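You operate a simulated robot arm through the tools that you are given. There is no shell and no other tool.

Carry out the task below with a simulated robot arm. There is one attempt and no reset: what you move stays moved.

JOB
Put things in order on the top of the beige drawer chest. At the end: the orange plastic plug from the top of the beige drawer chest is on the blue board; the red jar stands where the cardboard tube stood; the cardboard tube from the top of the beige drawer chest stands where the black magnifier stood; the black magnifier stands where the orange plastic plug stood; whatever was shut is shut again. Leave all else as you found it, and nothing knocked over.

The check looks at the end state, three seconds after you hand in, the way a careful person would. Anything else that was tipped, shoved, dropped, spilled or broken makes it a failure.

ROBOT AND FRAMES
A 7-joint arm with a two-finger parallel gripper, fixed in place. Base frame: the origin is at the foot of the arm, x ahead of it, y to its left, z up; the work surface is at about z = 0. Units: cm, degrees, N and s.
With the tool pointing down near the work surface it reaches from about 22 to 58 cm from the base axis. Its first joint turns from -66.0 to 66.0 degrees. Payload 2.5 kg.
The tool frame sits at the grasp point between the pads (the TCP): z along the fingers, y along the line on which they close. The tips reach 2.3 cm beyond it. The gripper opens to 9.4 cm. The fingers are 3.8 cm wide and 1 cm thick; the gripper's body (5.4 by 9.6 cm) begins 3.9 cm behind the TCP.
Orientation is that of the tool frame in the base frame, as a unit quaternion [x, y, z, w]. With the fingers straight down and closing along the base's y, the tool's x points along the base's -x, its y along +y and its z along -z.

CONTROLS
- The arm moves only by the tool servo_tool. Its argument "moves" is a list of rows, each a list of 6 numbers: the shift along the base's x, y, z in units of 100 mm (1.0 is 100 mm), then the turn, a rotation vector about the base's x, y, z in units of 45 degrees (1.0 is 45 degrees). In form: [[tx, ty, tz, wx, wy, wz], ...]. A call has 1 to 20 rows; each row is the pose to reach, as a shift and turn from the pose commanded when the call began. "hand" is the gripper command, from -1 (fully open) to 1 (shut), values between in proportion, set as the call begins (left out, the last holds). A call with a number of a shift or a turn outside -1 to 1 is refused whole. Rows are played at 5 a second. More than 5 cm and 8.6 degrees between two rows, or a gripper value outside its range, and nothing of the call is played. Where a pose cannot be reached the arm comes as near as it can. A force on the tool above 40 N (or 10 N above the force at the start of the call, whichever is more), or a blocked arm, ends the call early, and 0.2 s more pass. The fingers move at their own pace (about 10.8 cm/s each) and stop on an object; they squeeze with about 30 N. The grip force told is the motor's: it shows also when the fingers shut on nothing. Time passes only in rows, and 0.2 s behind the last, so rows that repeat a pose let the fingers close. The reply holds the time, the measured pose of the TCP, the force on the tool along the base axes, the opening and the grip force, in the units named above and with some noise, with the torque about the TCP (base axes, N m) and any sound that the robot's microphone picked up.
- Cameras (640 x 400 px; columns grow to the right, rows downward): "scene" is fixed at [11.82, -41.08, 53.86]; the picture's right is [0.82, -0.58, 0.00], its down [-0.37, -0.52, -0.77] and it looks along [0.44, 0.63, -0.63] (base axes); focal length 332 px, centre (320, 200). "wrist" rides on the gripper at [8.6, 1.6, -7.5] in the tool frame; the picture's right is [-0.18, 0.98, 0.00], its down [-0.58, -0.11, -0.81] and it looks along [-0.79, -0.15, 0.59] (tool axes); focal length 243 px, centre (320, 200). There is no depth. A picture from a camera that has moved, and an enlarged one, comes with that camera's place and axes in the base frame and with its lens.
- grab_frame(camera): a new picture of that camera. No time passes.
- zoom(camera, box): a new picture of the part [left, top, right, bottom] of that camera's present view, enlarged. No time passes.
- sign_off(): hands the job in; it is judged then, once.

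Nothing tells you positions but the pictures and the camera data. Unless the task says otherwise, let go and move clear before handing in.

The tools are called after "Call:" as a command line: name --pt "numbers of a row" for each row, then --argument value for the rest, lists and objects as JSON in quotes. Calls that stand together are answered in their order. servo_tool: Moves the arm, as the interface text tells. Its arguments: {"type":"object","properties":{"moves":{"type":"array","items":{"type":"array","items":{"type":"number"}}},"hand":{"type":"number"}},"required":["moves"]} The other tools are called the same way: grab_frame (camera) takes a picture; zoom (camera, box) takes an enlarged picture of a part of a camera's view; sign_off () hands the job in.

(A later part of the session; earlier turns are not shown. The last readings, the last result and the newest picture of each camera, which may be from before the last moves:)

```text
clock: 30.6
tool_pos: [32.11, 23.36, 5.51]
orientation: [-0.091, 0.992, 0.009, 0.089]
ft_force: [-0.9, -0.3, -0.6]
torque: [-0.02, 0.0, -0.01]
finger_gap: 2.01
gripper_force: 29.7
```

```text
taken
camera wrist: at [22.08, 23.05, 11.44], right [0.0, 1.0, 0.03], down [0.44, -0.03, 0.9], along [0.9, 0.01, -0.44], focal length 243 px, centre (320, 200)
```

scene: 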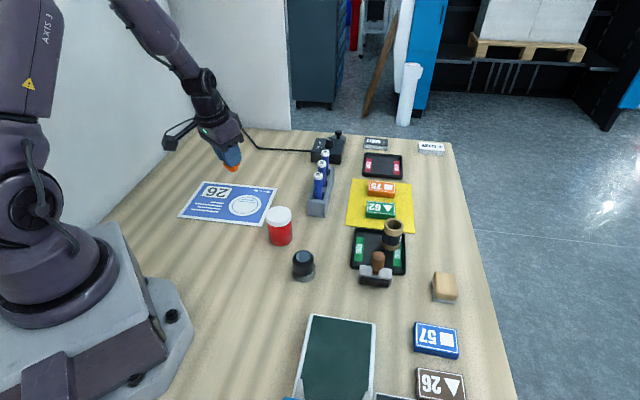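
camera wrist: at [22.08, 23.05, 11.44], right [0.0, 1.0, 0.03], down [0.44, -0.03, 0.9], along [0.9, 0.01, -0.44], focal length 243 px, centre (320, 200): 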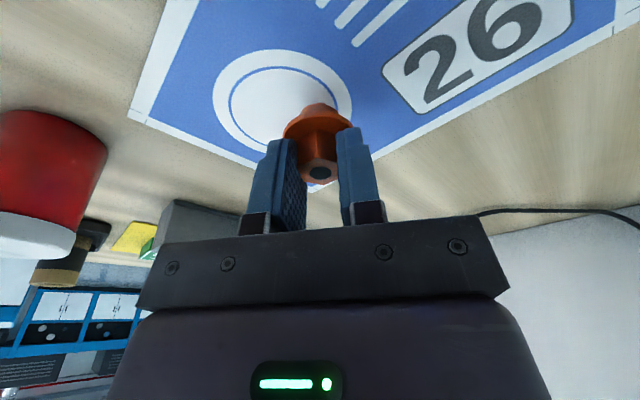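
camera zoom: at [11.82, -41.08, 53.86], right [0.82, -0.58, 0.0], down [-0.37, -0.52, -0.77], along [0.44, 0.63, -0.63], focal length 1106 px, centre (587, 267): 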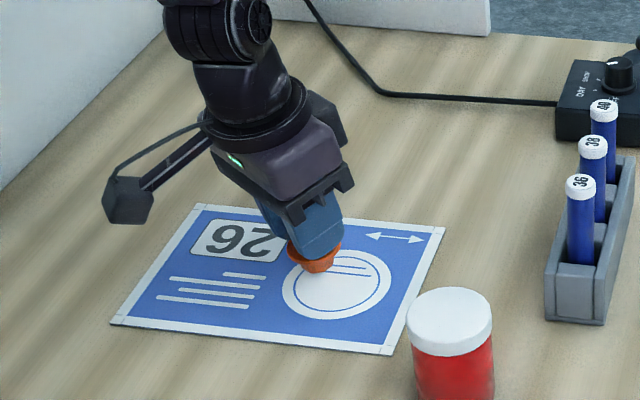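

Plug is over the board by the circle, about 1 cm up. I'll creep down and watch for contact force.

Call:
servo_tool --pt "0 0 -0.03 0 0 0" --pt "0 0 -0.05 0 0 0" --pt "0 0 -0.065 0 0 0" --pt "0 0 -0.075 0 0 0" --pt "0 0 -0.075 0 0 0"

Call:
zoom --camera "scene" --box '[210, 165, 274, 213]'

```text
clock: 31.8
tool_pos: [32.01, 23.25, 4.85]
orientation: [-0.09, 0.992, 0.009, 0.089]
ft_force: [-0.6, -0.5, 5.1]
torque: [-0.05, 0.05, 0.0]
finger_gap: 1.97
gripper_force: 30.1
```

```text
8.33 times, centred on (242, 189) of scene
camera zoom: at [11.82, -41.08, 53.86], right [0.82, -0.58, 0.0], down [-0.37, -0.52, -0.77], along [0.44, 0.63, -0.63], focal length 2764 px, centre (970, 292)
```

zoom: 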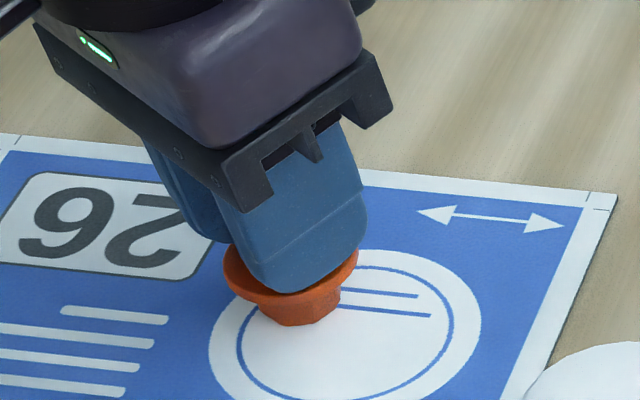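

Contact at 5 N: the plug rests on the board. I'll open the gripper and rise straight up.

Call:
servo_tool --pt "0 0 0 0 0 0" --pt "0 0 0 0 0 0" --pt "0 0 0 0 0 0" --pt "0 0 0.1 0 0 0" --pt "0 0 0.3 0 0 0" --pt "0 0 0.6 0 0 0" --pt "0 0 1.0 0 0 0" --pt "0 0 1.0 0 0 0" --hand -1

Call:
grab_frame --camera "scene"

Call:
grab_frame --camera "wrist"

Call:
zoom --camera "scene" --box '[160, 150, 320, 250]'

```text
clock: 33.6
tool_pos: [32.03, 23.29, 14.71]
orientation: [-0.091, 0.992, 0.009, 0.087]
ft_force: [0.4, 0.2, -1.0]
torque: [0.01, 0.0, -0.01]
finger_gap: 9.41
gripper_force: 0.1
```

```text
taken
```

scene: 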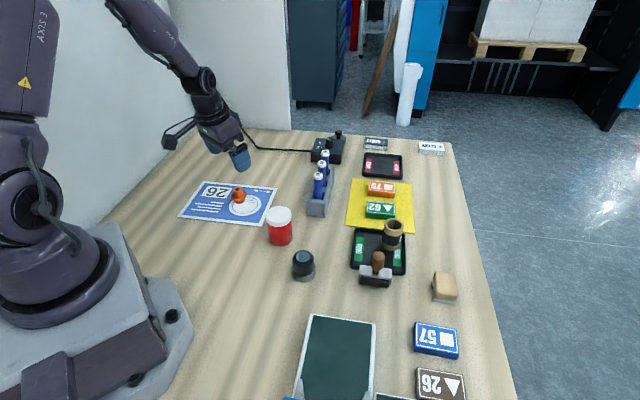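

```text
taken
camera wrist: at [21.99, 22.97, 20.73], right [0.0, 1.0, 0.03], down [0.44, -0.03, 0.9], along [0.9, 0.01, -0.44], focal length 243 px, centre (320, 200)
```

wrist: 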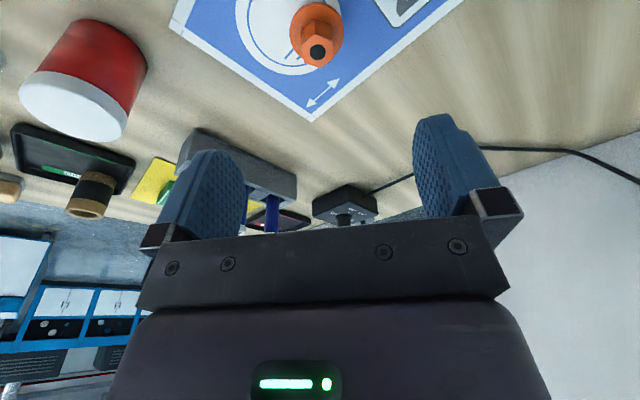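

```text
4.00 times, centred on (240, 200) of scene
camera zoom: at [11.82, -41.08, 53.86], right [0.82, -0.58, 0.0], down [-0.37, -0.52, -0.77], along [0.44, 0.63, -0.63], focal length 1327 px, centre (640, 200)
```

zoom: 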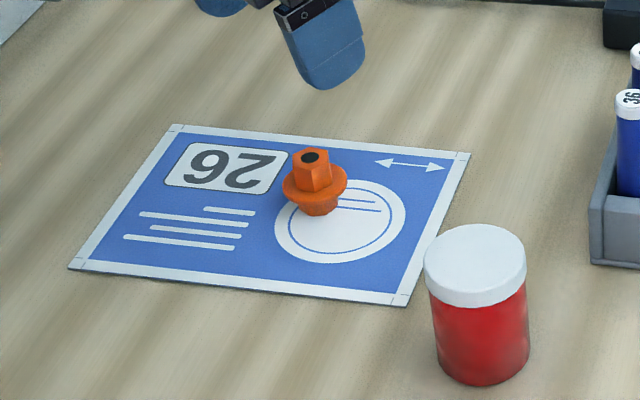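

The plug stands upright on the blue board. Next is the magnifier near (33.3, -4.8); I'll travel over there at a height above the jar (tips at ~12 cm) and look.

Call:
servo_tool --pt "0 -0.3 0.1 0 0 0" --pt "0 -0.6 0.1 0 0 0" --pt "0 -0.9 0.1 0 0 0" --pt "0 -1.0 0.1 0 0 0"

Call:
servo_tool --pt "0 -0.3 0.0 0 0 0" --pt "0 -0.6 0.0 0 0 0" --pt "0 -0.9 0.0 0 0 0" --pt "0 -1.0 0.0 0 0 0"

Call:
servo_tool --pt "0 -0.3 0.0 0 0 0" --pt "0 -0.6 0.0 0 0 0" --pt "0.02 -0.8 0.0 0 0 0" --pt "0.02 -0.8 0.0 0 0 0"

Call:
grab_frame --camera "wrist"

Call:
grab_frame --camera "scene"

Call:
zoom --camera "scene" --box '[280, 235, 328, 290]'

```text
clock: 34.6
tool_pos: [32.08, 13.36, 15.67]
orientation: [-0.091, 0.992, 0.01, 0.087]
ft_force: [0.4, -0.4, 0.5]
torque: [0.03, 0.03, 0.02]
finger_gap: 9.41
gripper_force: 0.2
```

```text
clock: 35.6
tool_pos: [32.0, 3.41, 15.84]
orientation: [-0.09, 0.992, 0.009, 0.088]
ft_force: [0.8, 0.1, 0.5]
torque: [0.0, -0.03, 0.01]
finger_gap: 9.42
gripper_force: 0.0
```

```text
clock: 36.6
tool_pos: [32.34, -4.61, 15.72]
orientation: [-0.09, 0.992, 0.009, 0.088]
ft_force: [-0.3, 0.7, 0.4]
torque: [0.02, -0.06, -0.02]
finger_gap: 9.38
gripper_force: 0.1
```

```text
taken
camera wrist: at [22.24, -4.88, 21.72], right [0.0, 1.0, 0.03], down [0.44, -0.03, 0.9], along [0.9, 0.01, -0.44], focal length 243 px, centre (320, 200)
```

wrist: 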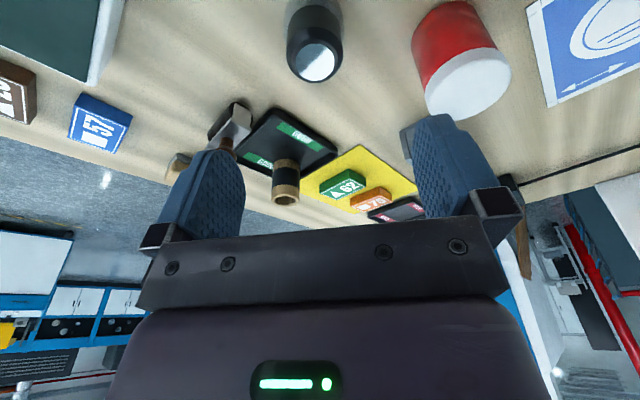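

```text
taken
```

scene: 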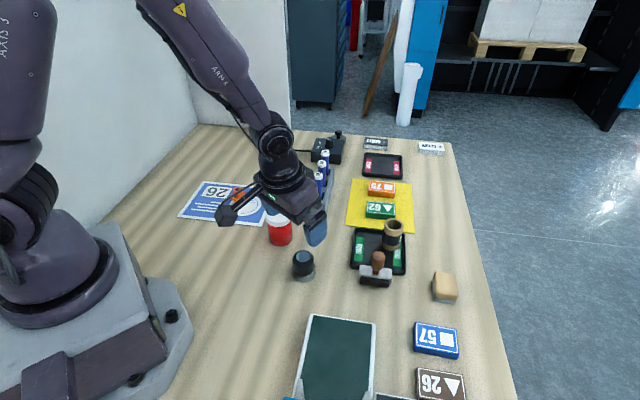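

```text
7.27 times, centred on (304, 262) of scene
camera zoom: at [11.82, -41.08, 53.86], right [0.82, -0.58, 0.0], down [-0.37, -0.52, -0.77], along [0.44, 0.63, -0.63], focal length 2413 px, centre (436, -254)
```

zoom: 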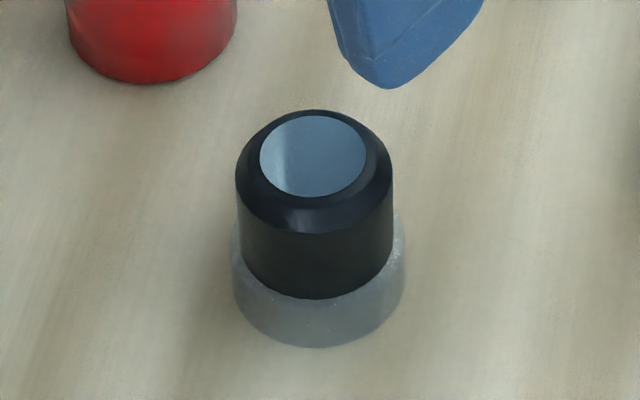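

The magnifier (a loupe with a black body 4.1 cm and clear skirt 4.8 cm, top at z≈5) is at about (33.5, -4.55). I'll go to just above it and check centring.

Call:
servo_tool --pt "0.05 0 -0.25 0 0 0" --pt "0.1 0 -0.5 0 0 0" --pt "0.1 0 -0.68 0 0 0" --pt "0.1 0 -0.68 0 0 0"

Call:
grab_frame --camera "wrist"

Call:
zoom --camera "scene" --box '[256, 200, 368, 300]'

```text
clock: 37.6
tool_pos: [33.29, -4.66, 8.95]
orientation: [-0.091, 0.992, 0.008, 0.088]
ft_force: [-1.1, 0.3, 0.3]
torque: [0.07, 0.02, 0.03]
finger_gap: 9.42
gripper_force: 0.1
```

```text
taken
camera wrist: at [23.29, -4.85, 14.89], right [0.0, 1.0, 0.03], down [0.44, -0.03, 0.9], along [0.9, 0.01, -0.44], focal length 243 px, centre (320, 200)
```

wrist: 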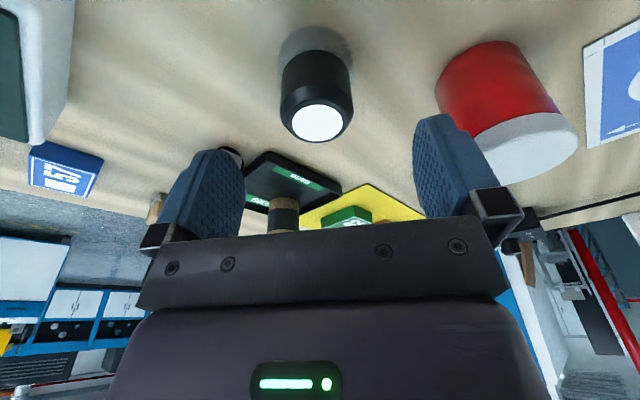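

```text
4.00 times, centred on (312, 250) of scene
camera zoom: at [11.83, -41.08, 53.86], right [0.82, -0.58, 0.0], down [-0.37, -0.52, -0.77], along [0.44, 0.63, -0.63], focal length 1327 px, centre (352, 0)
```

zoom: 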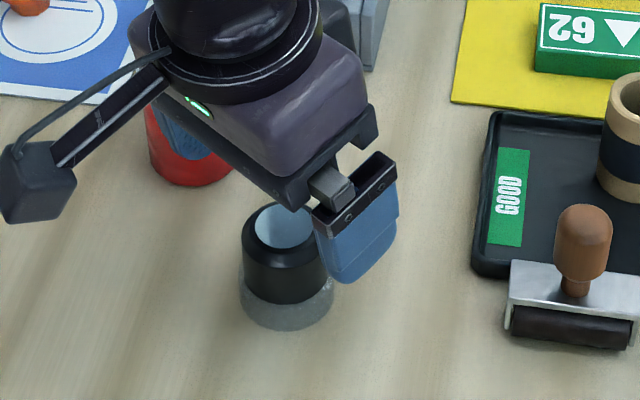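

The loupe is centred between the fingers, with ~3 cm clearance to the jar. Descending to z=4.4 so the pads cover only the black body above the clear skirt.

Call:
servo_tool --pt "0 0 -0.15 0 0 0" --pt "0 0 -0.3 0 0 0" --pt "0 0 -0.4 0 0 0" --pt "0 0 -0.455 0 0 0" --pt "0 0 -0.455 0 0 0"

Call:
grab_frame --camera "wrist"

Call:
zoom --camera "scene" --box '[256, 200, 368, 300]'

```text
clock: 38.8
tool_pos: [33.19, -4.75, 4.35]
orientation: [-0.09, 0.992, 0.009, 0.089]
ft_force: [-0.3, 0.5, -0.6]
torque: [-0.02, 0.02, 0.02]
finger_gap: 9.42
gripper_force: 0.0
```

```text
taken
camera wrist: at [23.27, -4.96, 10.31], right [0.0, 1.0, 0.03], down [0.44, -0.03, 0.9], along [0.9, 0.01, -0.44], focal length 243 px, centre (320, 200)
```

wrist: 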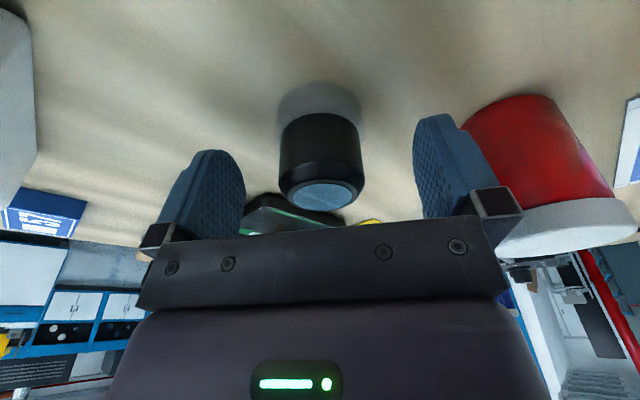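

```text
4.00 times, centred on (312, 250) of scene
camera zoom: at [11.82, -41.08, 53.86], right [0.82, -0.58, 0.0], down [-0.37, -0.52, -0.77], along [0.44, 0.63, -0.63], focal length 1327 px, centre (352, 0)
```

zoom: 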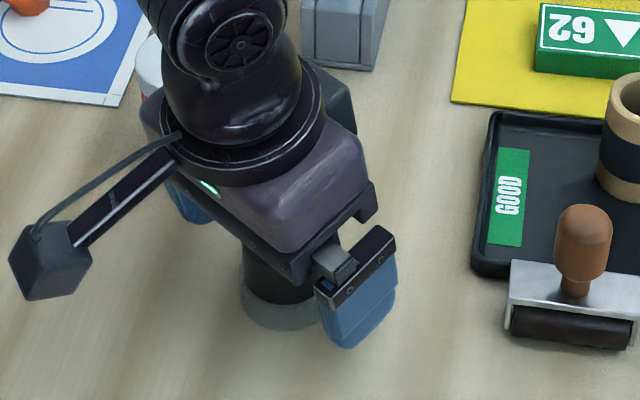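

Centred. Closing on the black body.

Call:
servo_tool --pt "0 0 0 0 0 0" --pt "0 0 0 0 0 0" --pt "0 0 0 0 0 0" --pt "0 0 0 0 0 0" --hand 1

Call:
grab_frame --camera "wrist"

Call:
zoom --camera "scene" --box '[256, 200, 368, 300]'

```text
clock: 39.8
tool_pos: [33.29, -4.71, 4.41]
orientation: [-0.09, 0.992, 0.008, 0.088]
ft_force: [-0.5, 0.2, -0.2]
torque: [-0.01, -0.02, -0.04]
finger_gap: 4.06
gripper_force: 29.8
```

```text
taken
camera wrist: at [23.26, -4.96, 10.32], right [0.0, 1.0, 0.03], down [0.44, -0.03, 0.9], along [0.9, 0.01, -0.44], focal length 243 px, centre (320, 200)
```

wrist: 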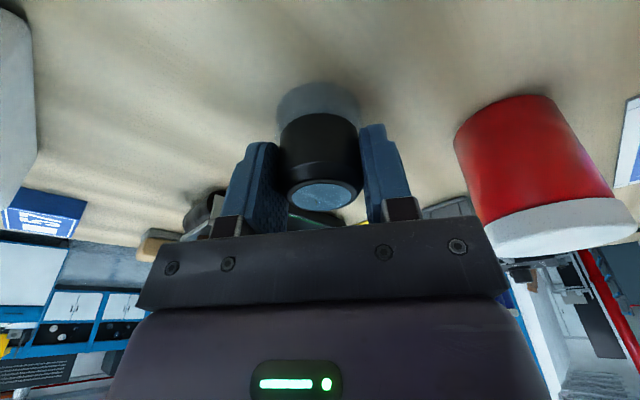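

```text
4.00 times, centred on (312, 250) of scene
camera zoom: at [11.82, -41.08, 53.86], right [0.82, -0.58, 0.0], down [-0.37, -0.52, -0.77], along [0.44, 0.63, -0.63], focal length 1327 px, centre (352, 0)
```

zoom: 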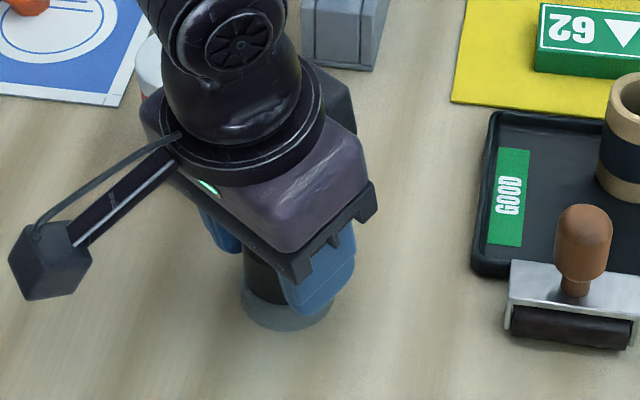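

Firm grip (4.06 cm). I'll lift and carry the loupe high over the jar side, then toward the plug's old spot.

Call:
servo_tool --pt "0 0 0.1 0 0 0" --pt "0 0 0.4 0 0 0" --pt "0 0 0.8 0 0 0" --pt "0 0 1.0 0 0 0" --pt "0 0 1.0 0 0 0"

Call:
servo_tool --pt "0 0.2 0.2 0 0 0" --pt "0 0.5 0.36 0 0 0" --pt "0 0.8 0.36 0 0 0" --pt "0 1.0 0.36 0 0 0"

Call:
servo_tool --pt "0.08 0.25 0 0 0 0" --pt "0.16 0.5 0 0 0 0" --pt "0.24 0.75 0 0 0 0" --pt "0.3 1.0 0 0 0 0"

Call:
servo_tool --pt "0.15 0.25 0 0 0 0" --pt "0.3 0.5 0 0 0 0" --pt "0.45 0.75 0 0 0 0" --pt "0.6 1.0 0 0 0 0" --pt "0.6 1.0 0 0 0 0"

Call:
grab_frame --camera "wrist"

Call:
grab_frame --camera "scene"

```text
clock: 41.0
tool_pos: [33.19, -4.66, 14.52]
orientation: [-0.091, 0.992, 0.009, 0.088]
ft_force: [0.8, 0.0, -0.4]
torque: [-0.01, -0.03, -0.03]
finger_gap: 4.05
gripper_force: 29.5
```

```text
clock: 42.0
tool_pos: [33.2, 5.4, 18.16]
orientation: [-0.09, 0.992, 0.009, 0.088]
ft_force: [0.2, 0.1, -0.8]
torque: [0.02, 0.01, 0.0]
finger_gap: 4.05
gripper_force: 30.0
```

```text
clock: 43.0
tool_pos: [36.14, 15.33, 18.1]
orientation: [-0.09, 0.992, 0.009, 0.087]
ft_force: [0.2, 0.7, 0.0]
torque: [-0.04, 0.0, 0.02]
finger_gap: 4.04
gripper_force: 30.2
```

```text
clock: 44.2
tool_pos: [42.14, 25.43, 18.02]
orientation: [-0.09, 0.992, 0.009, 0.087]
ft_force: [0.9, 0.2, -1.0]
torque: [-0.01, -0.02, 0.0]
finger_gap: 4.06
gripper_force: 29.8
```

```text
taken
camera wrist: at [32.23, 25.13, 23.98], right [0.0, 1.0, 0.03], down [0.44, -0.03, 0.9], along [0.9, 0.01, -0.44], focal length 243 px, centre (320, 200)
```

wrist: 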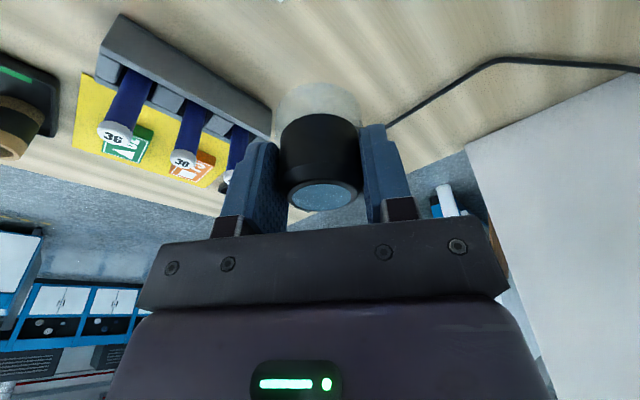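

```text
taken
```

scene: 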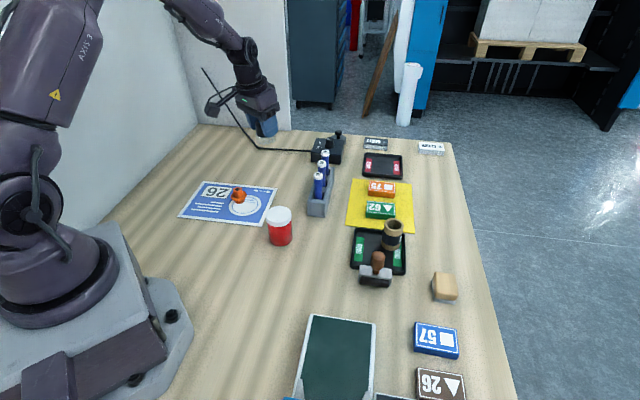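

Holding well. Now move to above the plug's old place (50.15, 33.1), descending partway.

Call:
servo_tool --pt "0.18 0.18 -0.2 0 0 0" --pt "0.36 0.36 -0.4 0 0 0" --pt "0.55 0.55 -0.6 0 0 0" --pt "0.7 0.7 -0.8 0 0 0" --pt "0.775 0.772 -0.95 0 0 0" --pt "0.775 0.772 -0.95 0 0 0"

Call:
grab_frame --camera "wrist"

Call:
zoom --camera "scene" --box '[240, 100, 340, 170]'

```text
clock: 45.6
tool_pos: [49.96, 33.2, 8.55]
orientation: [-0.09, 0.992, 0.009, 0.087]
ft_force: [-0.2, 0.1, -0.8]
torque: [-0.03, 0.0, -0.01]
finger_gap: 4.04
gripper_force: 29.9
```

```text
taken
camera wrist: at [40.02, 32.85, 14.41], right [0.0, 1.0, 0.03], down [0.44, -0.03, 0.9], along [0.9, 0.01, -0.44], focal length 243 px, centre (320, 200)
```

wrist: 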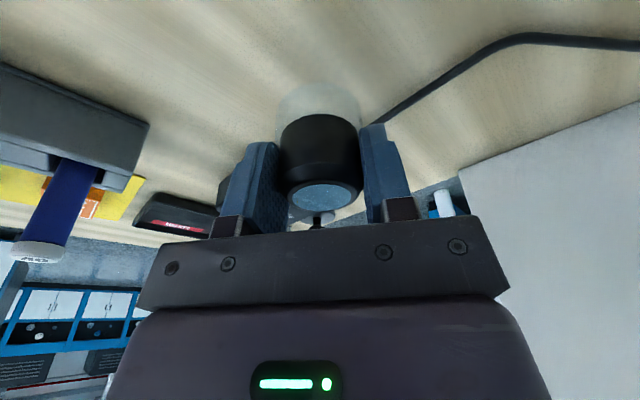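

```text
5.71 times, centred on (290, 135) of scene
camera zoom: at [11.83, -41.08, 53.86], right [0.82, -0.58, 0.0], down [-0.37, -0.52, -0.77], along [0.44, 0.63, -0.63], focal length 1896 px, centre (491, 571)
```

zoom: 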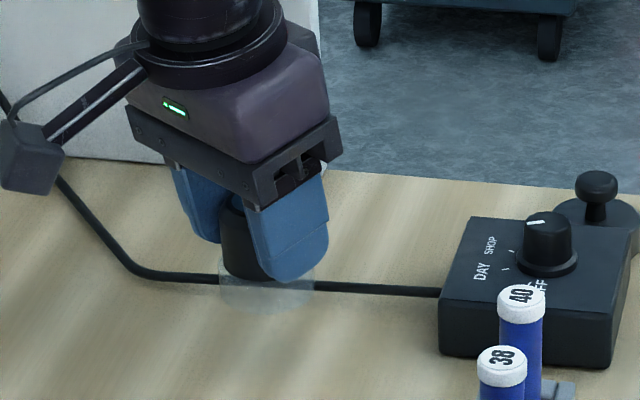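

In position over the plug's old spot with the loupe upright. Lowering slowly until contact.

Call:
servo_tool --pt "0 -0.005 -0.15 0 0 0" --pt "0 -0.005 -0.28 0 0 0" --pt "0 -0.005 -0.36 0 0 0" --pt "0 -0.005 -0.39 0 0 0" --pt "0 -0.005 -0.405 0 0 0" --pt "0 -0.005 -0.41 0 0 0" --pt "0 -0.005 -0.41 0 0 0"

Call:
zoom --camera "scene" --box '[240, 100, 340, 170]'

```text
clock: 47.2
tool_pos: [50.05, 33.01, 4.45]
orientation: [-0.091, 0.992, 0.009, 0.088]
ft_force: [-0.6, -0.3, -0.6]
torque: [0.04, -0.03, 0.02]
finger_gap: 4.04
gripper_force: 29.9
```

```text
5.71 times, centred on (290, 135) of scene
camera zoom: at [11.82, -41.08, 53.86], right [0.82, -0.58, 0.0], down [-0.37, -0.52, -0.77], along [0.44, 0.63, -0.63], focal length 1896 px, centre (491, 571)
```

zoom: 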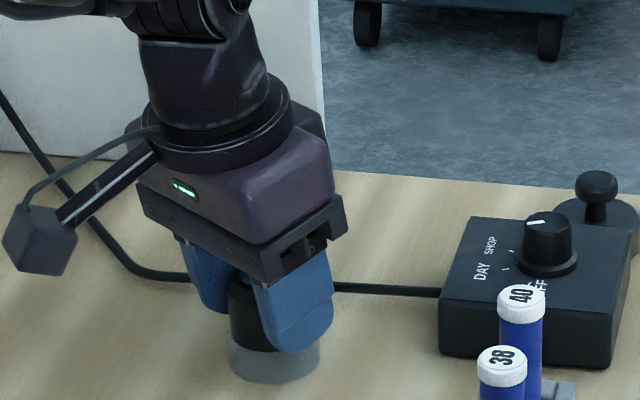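

Nearly down but no contact force yet; a final millimetre or so.

Call:
servo_tool --pt "0 0 -0.004 0 0 0" --pt "0 0 -0.008 0 0 0" --pt "0 0 -0.01 0 0 0" --pt "0 0 -0.01 0 0 0"

```text
clock: 48.2
tool_pos: [49.95, 33.11, 4.37]
orientation: [-0.09, 0.992, 0.008, 0.088]
ft_force: [-0.8, -1.1, 1.5]
torque: [-0.06, -0.04, -0.03]
finger_gap: 4.05
gripper_force: 30.2
```

Light contact. Opening the gripper and backing straight up, then inward.

Call:
servo_tool --pt "0 0 0 0 0 0" --pt "0 0 0 0 0 0" --pt "0 0 0 0 0 0" --pt "0 0 0.1 0 0 0" --pt "0 0 0.3 0 0 0" --pt "-0.02 -0.01 0.6 0 0 0" --pt "-0.2 -0.12 0.9 0 0 0" --pt "-0.5 -0.35 1.0 0 0 0" --pt "-0.5 -0.35 1.0 0 0 0" --hand -1

Call:
grab_frame --camera "scene"

Call:
grab_frame --camera "wrist"

Call:
zoom --camera "scene" --box '[240, 100, 340, 170]'

```text
clock: 50.2
tool_pos: [44.9, 29.56, 14.39]
orientation: [-0.09, 0.992, 0.009, 0.089]
ft_force: [0.7, 0.7, -0.2]
torque: [-0.02, 0.01, 0.01]
finger_gap: 9.39
gripper_force: 0.0
```

```text
taken
```

scene: 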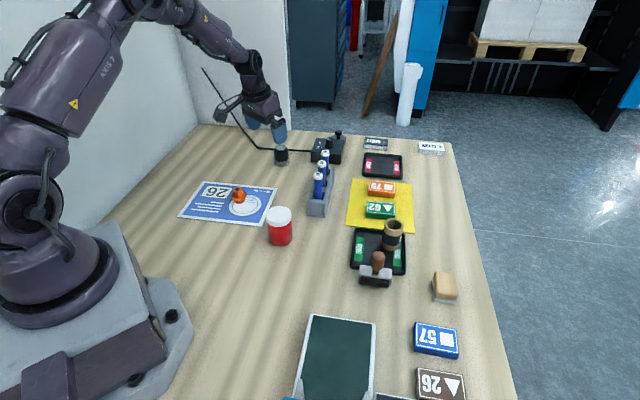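

```text
taken
camera wrist: at [34.94, 29.24, 20.34], right [0.0, 1.0, 0.03], down [0.44, -0.03, 0.9], along [0.9, 0.01, -0.44], focal length 243 px, centre (320, 200)
```

wrist: 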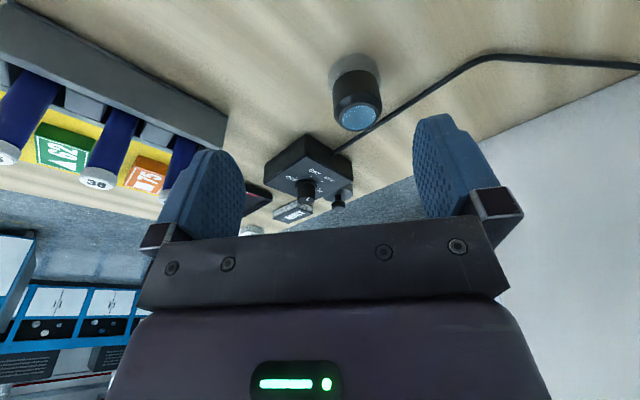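

```text
5.71 times, centred on (290, 135) of scene
camera zoom: at [11.82, -41.08, 53.86], right [0.82, -0.58, 0.0], down [-0.37, -0.52, -0.77], along [0.44, 0.63, -0.63], focal length 1896 px, centre (491, 571)
```

zoom: 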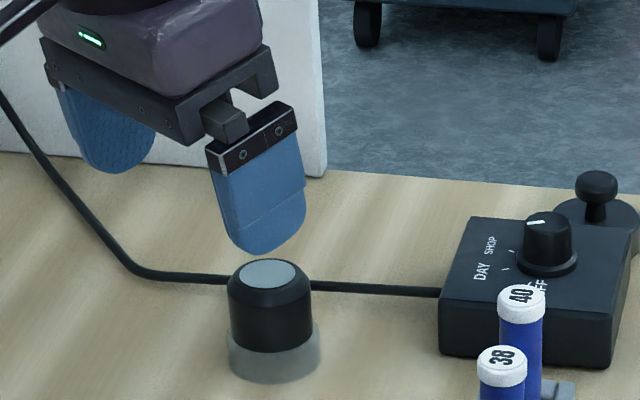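

The loupe stands at (50.2, 33.1), the plug's old place. Next is the tube in the GOOD tray; I'll return the tool to vertical and travel high over the rack to view the tray.

Call:
servo_tool --pt "-0.1 -0.2 0.2 -0.0191 0.1095 0" --pt "-0.2 -0.4 0.4 -0.0382 0.2189 0" --pt "-0.3 -0.6 0.6 -0.0382 0.2189 0" --pt "-0.3 -0.8 0.6 -0.0382 0.2189 0" --pt "-0.3 -0.8 0.6 -0.0382 0.2189 0"

Call:
servo_tool --pt "0 -0.3 0 0 0 -0.1" --pt "0 -0.6 0 0 0 -0.2" --pt "0 -0.9 0 0 0 -0.3" --pt "0 -1.0 0 0 0 -0.4"

Call:
servo_tool --pt "0 -0.3 0 0 0 0" --pt "0 -0.6 0 0 0 0" --pt "0 -0.9 0 0 0 0" --pt "0 -1.0 0 0 0 0"

Call:
servo_tool --pt "0 -0.3 0 0 0 0" --pt "0 -0.6 0 0 0 0" --pt "0 -0.9 0 0 0 0" --pt "0 -1.0 0 0 0 0" --pt "0 -1.0 0 0 0 0"

Call:
grab_frame --camera "wrist"

Call:
grab_frame --camera "scene"

```text
clock: 51.4
tool_pos: [42.0, 21.44, 20.3]
orientation: [-0.091, 0.996, 0.002, 0.001]
ft_force: [-0.4, -0.3, 0.2]
torque: [-0.03, -0.03, -0.01]
finger_gap: 9.4
gripper_force: 0.2
```

```text
clock: 52.4
tool_pos: [41.87, 11.56, 20.37]
orientation: [0.067, 0.998, 0.002, 0.001]
ft_force: [-0.2, 0.5, 0.5]
torque: [0.0, -0.01, -0.02]
finger_gap: 9.4
gripper_force: 0.1
```

```text
clock: 53.4
tool_pos: [42.07, 1.33, 20.42]
orientation: [0.066, 0.998, 0.002, 0.002]
ft_force: [-0.6, -0.7, 0.2]
torque: [0.0, 0.03, 0.03]
finger_gap: 9.37
gripper_force: 0.1
```

```text
clock: 54.6
tool_pos: [42.0, -8.53, 20.26]
orientation: [0.066, 0.998, 0.002, 0.001]
ft_force: [-1.1, 0.0, -0.1]
torque: [0.01, 0.0, -0.02]
finger_gap: 9.38
gripper_force: 0.0
```

```text
taken
camera wrist: at [33.54, -5.92, 27.84], right [0.31, 0.95, 0.0], down [0.56, -0.19, 0.81], along [0.77, -0.25, -0.59], focal length 243 px, centre (320, 200)
```

wrist: 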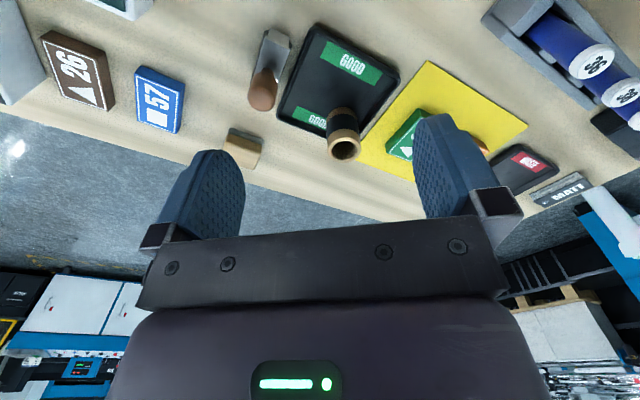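

```text
taken
```

scene: 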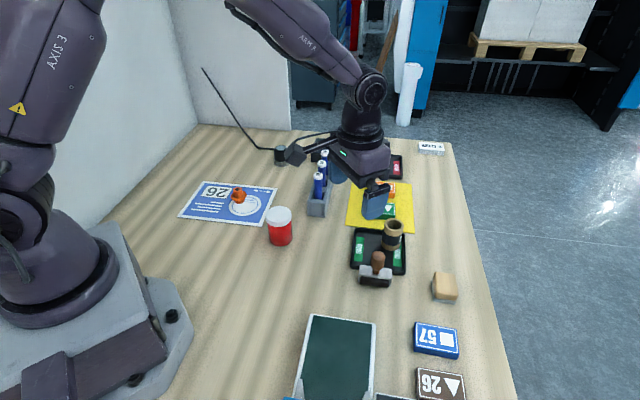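

The tray and tube are clearly in view. Zooming for geometry of the tube, tray rim and the stamp next to it.

Call:
zoom --camera "wrist" --box '[220, 0, 420, 180]'

Call:
zoom --camera "scene" --box '[340, 210, 420, 290]'

```text
2.22 times, centred on (320, 90) of wrist
camera zoom: at [33.54, -5.92, 27.84], right [0.31, 0.95, 0.0], down [0.56, -0.19, 0.81], along [0.77, -0.25, -0.59], focal length 539 px, centre (320, 444)
```

zoom: 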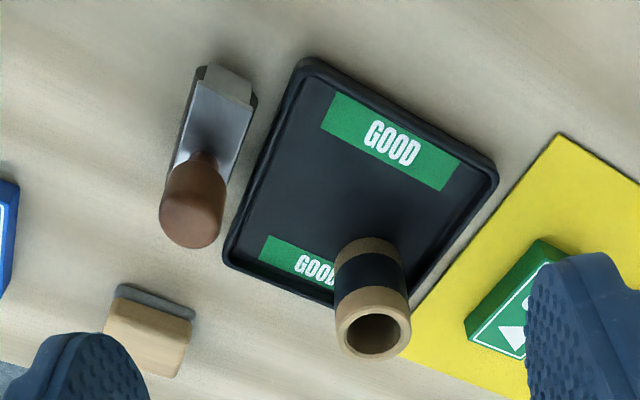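

```text
5.00 times, centred on (380, 250) of scene
camera zoom: at [11.82, -41.08, 53.86], right [0.82, -0.58, 0.0], down [-0.37, -0.52, -0.77], along [0.44, 0.63, -0.63], focal length 1659 px, centre (20, -50)
```

zoom: 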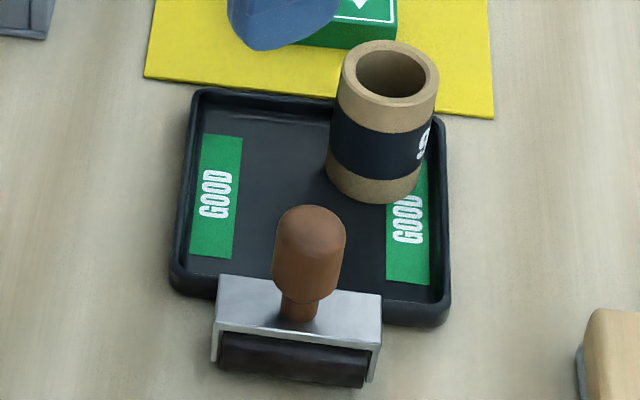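

The tube stands inside the tray near its far-right corner; the jar is wider, so I need the jar diameter and the tube's clearance to the rim. Zooming further.

Call:
zoom --camera "scene" --box '[256, 196, 304, 252]'

Call:
zoom --camera "wrist" --box '[300, 80, 400, 170]'

Call:
zoom --camera "scene" --box '[370, 205, 420, 255]'

```text
7.14 times, centred on (280, 224) of scene
camera zoom: at [11.82, -41.08, 53.86], right [0.82, -0.58, 0.0], down [-0.37, -0.52, -0.77], along [0.44, 0.63, -0.63], focal length 2370 px, centre (606, 29)
```

zoom: 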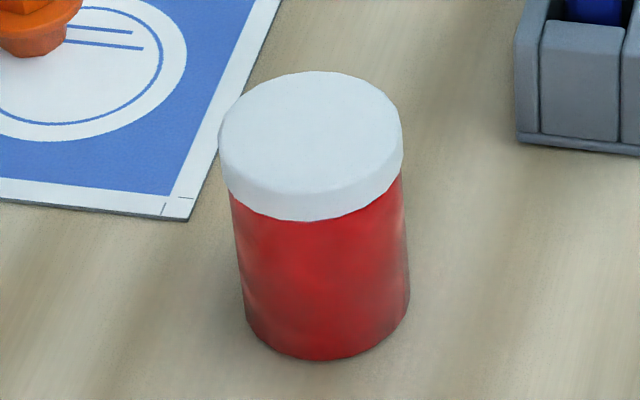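

```text
4.44 times, centred on (350, 125) of wrist
camera zoom: at [33.54, -5.92, 27.84], right [0.31, 0.95, 0.0], down [0.56, -0.19, 0.81], along [0.77, -0.25, -0.59], focal length 1078 px, centre (187, 533)
```

zoom: 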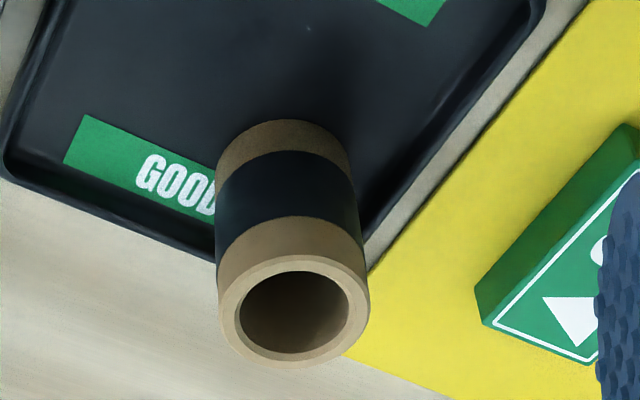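

```text
8.00 times, centred on (395, 230) of scene
camera zoom: at [11.82, -41.08, 53.86], right [0.82, -0.58, 0.0], down [-0.37, -0.52, -0.77], along [0.44, 0.63, -0.63], focal length 2654 px, centre (-280, -40)
```

zoom: 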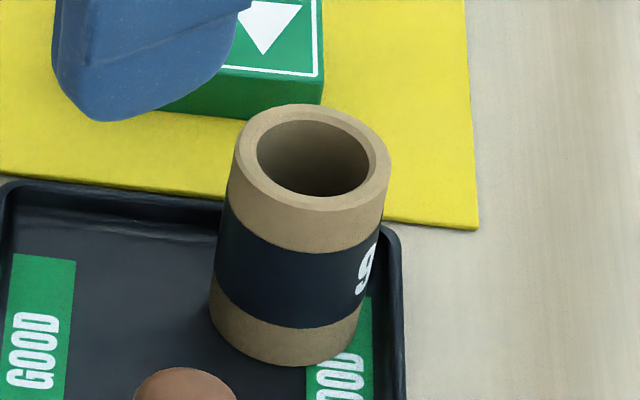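

Jar base is ~5.15 cm wide (lid 5.4), tube 4.1 cm wide and 6.2 cm tall at about (53.1, -9.15), in the corner of the 11 cm tray; the jar will need ~0.5 cm inward shift later to sit flat. Moving above the tube now.

Call:
servo_tool --pt "0.3 -0.02 -0.2 0 0 0" --pt "0.6 -0.04 -0.45 0 0 0" --pt "0.8 -0.05 -0.75 0 0 0" --pt "1.0 -0.06 -1.0 0 0 0" --pt "1.0 -0.06 -1.0 0 0 0"

Call:
grab_frame --camera "wrist"

Call:
zoom --camera "wrist" --box '[240, 40, 400, 160]'

Call:
grab_frame --camera "scene"

```text
clock: 55.8
tool_pos: [51.94, -9.06, 10.25]
orientation: [0.067, 0.998, 0.002, 0.001]
ft_force: [0.2, 0.8, -0.2]
torque: [0.02, 0.02, 0.0]
finger_gap: 9.42
gripper_force: 0.0
```

```text
taken
camera wrist: at [43.58, -6.47, 17.84], right [0.31, 0.95, 0.0], down [0.56, -0.19, 0.81], along [0.77, -0.25, -0.59], focal length 243 px, centre (320, 200)
```

wrist: 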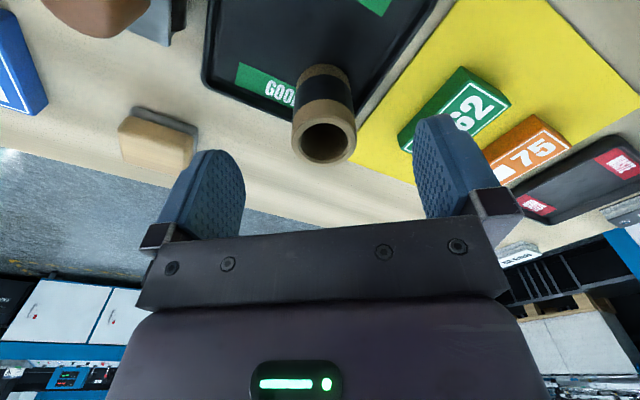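

```text
3.33 times, centred on (320, 100) of wrist
camera zoom: at [43.58, -6.47, 17.84], right [0.31, 0.95, 0.0], down [0.56, -0.19, 0.81], along [0.77, -0.25, -0.59], focal length 809 px, centre (320, 533)
```

zoom: 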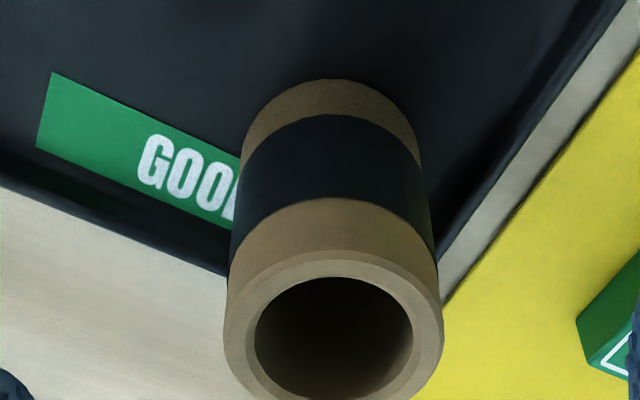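

```text
taken
```

scene: 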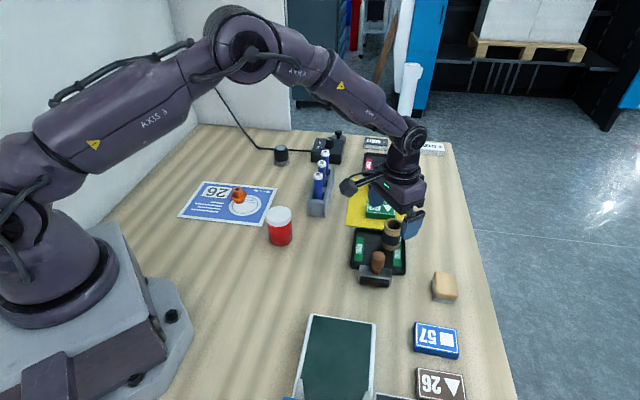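

The tube is ~0.9 cm further out than the TCP. I'll shift to (52.9, -9.2) and check centring again.

Call:
servo_tool --pt "0.05 -0.005 0 0 0 0" --pt "0.095 -0.01 -0.05 0 0 0" --pt "0.095 -0.01 -0.05 0 0 0"

Call:
grab_frame --camera "wrist"

Call:
zoom --camera "scene" --box '[340, 150, 460, 260]'

```text
clock: 56.6
tool_pos: [52.96, -9.16, 9.83]
orientation: [0.067, 0.998, 0.001, 0.001]
ft_force: [-0.6, -0.7, 0.6]
torque: [0.01, -0.02, -0.01]
finger_gap: 9.36
gripper_force: 0.1
```

```text
taken
camera wrist: at [44.51, -6.53, 17.34], right [0.31, 0.95, 0.0], down [0.56, -0.19, 0.81], along [0.77, -0.25, -0.59], focal length 243 px, centre (320, 200)
```

wrist: 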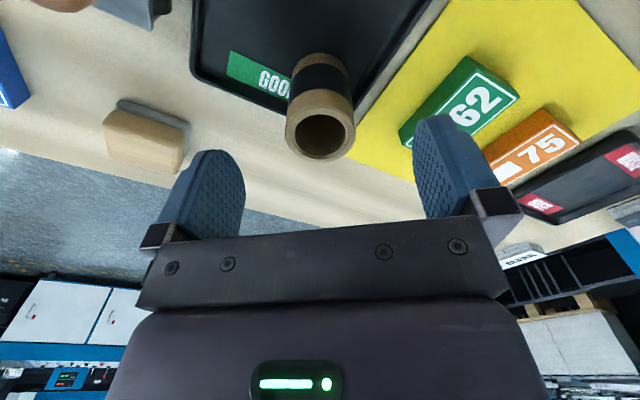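

```text
3.64 times, centred on (400, 205) of scene
camera zoom: at [11.82, -41.08, 53.86], right [0.82, -0.58, 0.0], down [-0.37, -0.52, -0.77], along [0.44, 0.63, -0.63], focal length 1206 px, centre (29, 182)
```

zoom: 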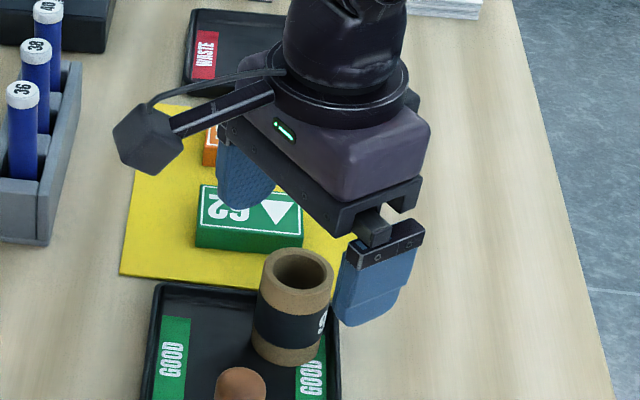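

Aligned (tube ring centred on the tool axis). Descending to z=4.3 around the tube.

Call:
servo_tool --pt "0 0 -0.15 0 0 0" --pt "0 0 -0.3 0 0 0" --pt "0 0 -0.45 0 0 0" --pt "0 0 -0.55 0 0 0" --pt "0 0 -0.55 0 0 0"

Call:
grab_frame --camera "wrist"

Call:
zoom --camera "scene" --box '[340, 170, 460, 260]'

```text
clock: 57.8
tool_pos: [52.96, -9.2, 4.32]
orientation: [0.067, 0.998, 0.003, 0.001]
ft_force: [0.4, -0.1, 0.8]
torque: [0.0, 0.01, -0.01]
finger_gap: 9.4
gripper_force: 0.1
```

```text
taken
camera wrist: at [44.54, -6.56, 11.88], right [0.31, 0.95, 0.0], down [0.56, -0.19, 0.81], along [0.77, -0.25, -0.59], focal length 243 px, centre (320, 200)
```

wrist: 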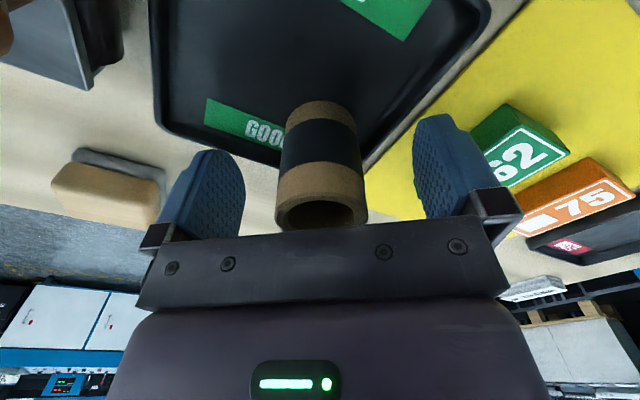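

```text
4.44 times, centred on (400, 215) of scene
camera zoom: at [11.82, -41.08, 53.86], right [0.82, -0.58, 0.0], down [-0.37, -0.52, -0.77], along [0.44, 0.63, -0.63], focal length 1474 px, centre (-36, 133)
```

zoom: 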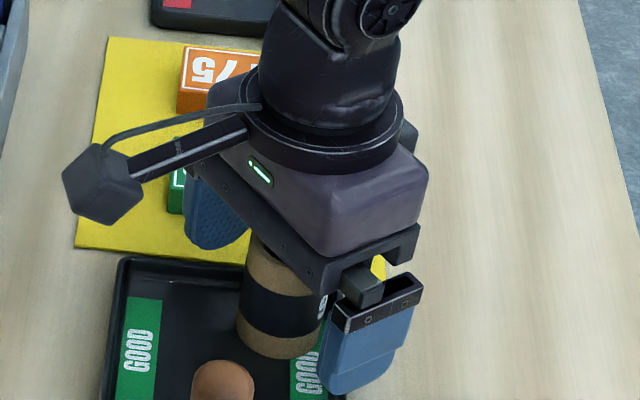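

Tube perfectly between the pads. Closing.

Call:
servo_tool --pt "0 0 0 0 0 0" --pt "0 0 0 0 0 0" --pt "0 0 0 0 0 0" --pt "0 0 0 0 0 0" --hand 1

Call:
grab_frame --camera "wrist"

```text
clock: 58.8
tool_pos: [53.06, -9.16, 4.15]
orientation: [0.066, 0.998, 0.002, 0.001]
ft_force: [-0.9, -0.3, 0.0]
torque: [0.01, -0.01, -0.06]
finger_gap: 3.89
gripper_force: 30.0
```

```text
taken
camera wrist: at [44.53, -6.55, 11.9], right [0.31, 0.95, 0.0], down [0.56, -0.19, 0.81], along [0.77, -0.25, -0.59], focal length 243 px, centre (320, 200)
```

wrist: 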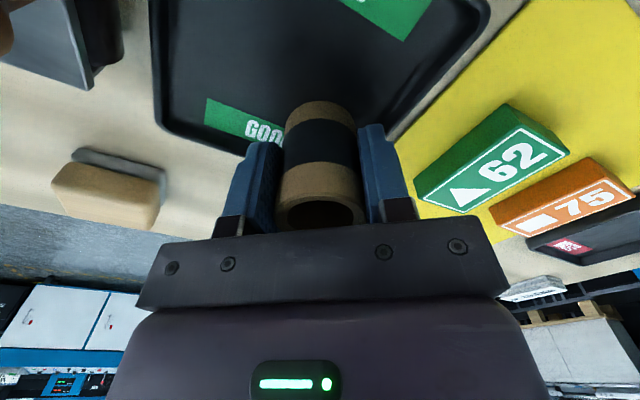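

Tube gripped (3.9 cm). Lifting and carrying to the magnifier's old spot at (33.4, -4.67).

Call:
servo_tool --pt "0 0 0.1 0 0 0" --pt "0 0 0.4 0 0 0" --pt "0 0 0.8 0 0 0" --pt "0 0 1.0 0 0 0" --pt "0 0 1.0 0 0 0"

Call:
servo_tool --pt "-0.2 0.05 0 0 0 0" --pt "-0.5 0.1 0 0 0 0" --pt "-0.8 0.18 0 0 0 0" --pt "-1.0 0.23 0 0 0 0"

Call:
servo_tool --pt "-0.3 0.06 0 0 0 0" --pt "-0.6 0.13 0 0 0 0" --pt "-0.85 0.2 0 0 0 0" --pt "-0.955 0.223 0 0 0 0" --pt "-0.955 0.223 0 0 0 0"

Call:
grab_frame --camera "wrist"

Call:
grab_frame --camera "scene"

```text
clock: 60.0
tool_pos: [52.91, -9.07, 14.26]
orientation: [0.066, 0.998, 0.002, 0.001]
ft_force: [0.2, -0.4, -0.9]
torque: [0.0, 0.01, -0.01]
finger_gap: 3.89
gripper_force: 30.5
```

```text
clock: 61.0
tool_pos: [42.88, -6.92, 14.39]
orientation: [0.066, 0.998, 0.002, 0.002]
ft_force: [-0.2, 0.5, -0.7]
torque: [-0.01, 0.0, 0.03]
finger_gap: 3.88
gripper_force: 30.0
```

```text
clock: 62.2
tool_pos: [33.36, -4.69, 14.29]
orientation: [0.066, 0.998, 0.001, 0.001]
ft_force: [-1.1, 0.2, -1.0]
torque: [0.03, -0.02, 0.01]
finger_gap: 3.9
gripper_force: 29.6
```

```text
taken
camera wrist: at [24.97, -1.97, 21.92], right [0.31, 0.95, 0.0], down [0.56, -0.19, 0.81], along [0.77, -0.25, -0.59], focal length 243 px, centre (320, 200)
```

wrist: 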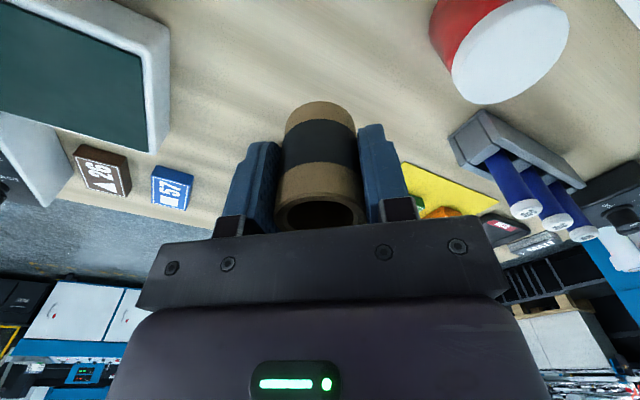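

```text
taken
```

scene: 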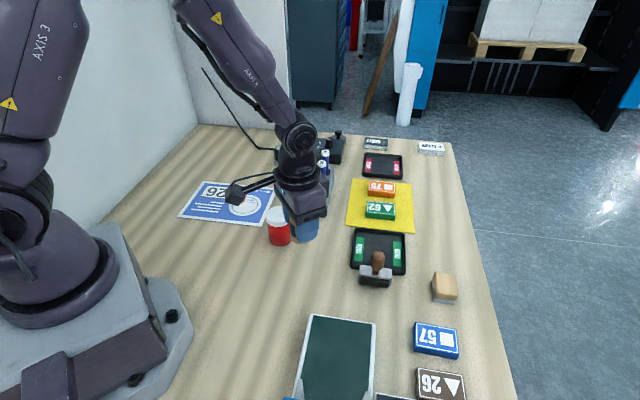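

In place above the spot. Lowering to just above the surface, then creeping to contact.

Call:
servo_tool --pt "0.004 0 -0.3 0 0 0" --pt "0.004 0 -0.6 0 0 0" --pt "0.004 0 -0.8 0 0 0" --pt "0.004 0 -0.92 0 0 0" --pt "0.004 0 -0.97 0 0 0" --pt "0.004 0 -0.97 0 0 0"

Call:
servo_tool --pt "0 0 -0.015 0 0 0" --pt "0 0 -0.03 0 0 0" --pt "0 0 -0.04 0 0 0" --pt "0 0 -0.045 0 0 0" --pt "0 0 -0.045 0 0 0"

Call:
zoom --camera "scene" --box '[256, 200, 368, 300]'

```text
clock: 63.6
tool_pos: [33.44, -4.66, 4.73]
orientation: [0.066, 0.998, 0.002, 0.002]
ft_force: [-0.4, -0.1, -0.3]
torque: [0.05, -0.02, -0.02]
finger_gap: 3.86
gripper_force: 29.9
```

```text
clock: 64.8
tool_pos: [33.52, -4.69, 4.2]
orientation: [0.066, 0.998, 0.002, 0.001]
ft_force: [-0.4, 0.0, -0.6]
torque: [0.02, 0.02, -0.01]
finger_gap: 3.86
gripper_force: 30.2
```

```text
4.00 times, centred on (312, 250) of scene
camera zoom: at [11.82, -41.08, 53.86], right [0.82, -0.58, 0.0], down [-0.37, -0.52, -0.77], along [0.44, 0.63, -0.63], focal length 1327 px, centre (352, 0)
```

zoom: 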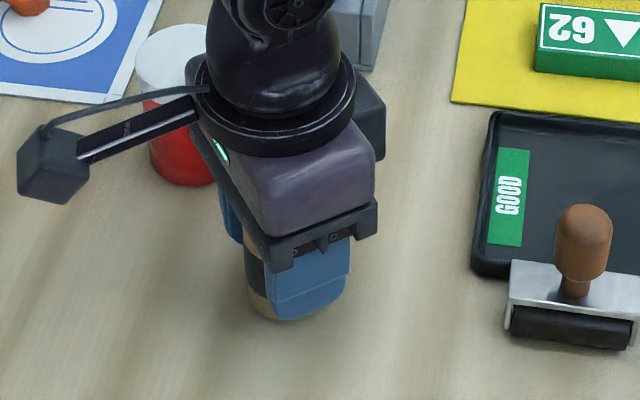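

Still no contact; creep a few more millimetres (tray floor thickness must be removed).

Call:
servo_tool --pt "0 0 -0.006 0 0 0" --pt "0 0 -0.012 0 0 0" --pt "0 0 -0.018 0 0 0" --pt "0 0 -0.022 0 0 0" --pt "0 0 -0.022 0 0 0"

```text
clock: 66.0
tool_pos: [33.47, -4.65, 3.98]
orientation: [0.067, 0.998, 0.001, 0.0]
ft_force: [0.8, 0.7, -0.9]
torque: [0.03, -0.02, 0.0]
finger_gap: 3.9
gripper_force: 29.9
```

Call:
servo_tool --pt "0 0 -0.006 0 0 0" --pt "0 0 -0.012 0 0 0" --pt "0 0 -0.016 0 0 0" --pt "0 0 -0.016 0 0 0"

Call:
zoom --camera "scene" --box '[284, 240, 324, 290]'

```text
clock: 67.0
tool_pos: [33.5, -4.62, 3.82]
orientation: [0.067, 0.998, 0.001, 0.002]
ft_force: [-7.7, 2.4, 29.2]
torque: [-0.3, 0.2, -0.01]
finger_gap: 3.94
gripper_force: 29.5
```

```text
8.00 times, centred on (304, 265) of scene
camera zoom: at [11.82, -41.08, 53.87], right [0.82, -0.58, 0.0], down [-0.36, -0.52, -0.77], along [0.44, 0.63, -0.63], focal length 2654 px, centre (448, -320)
```

zoom: 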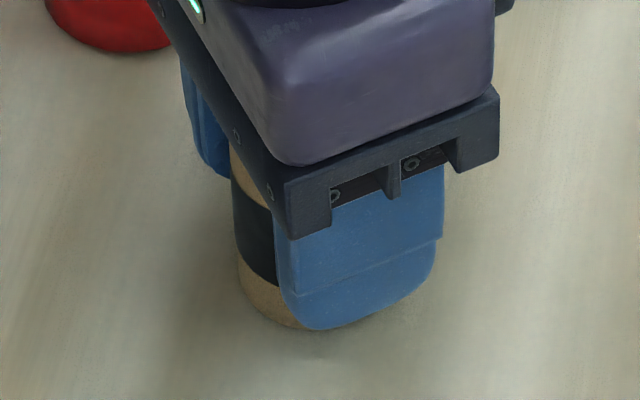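

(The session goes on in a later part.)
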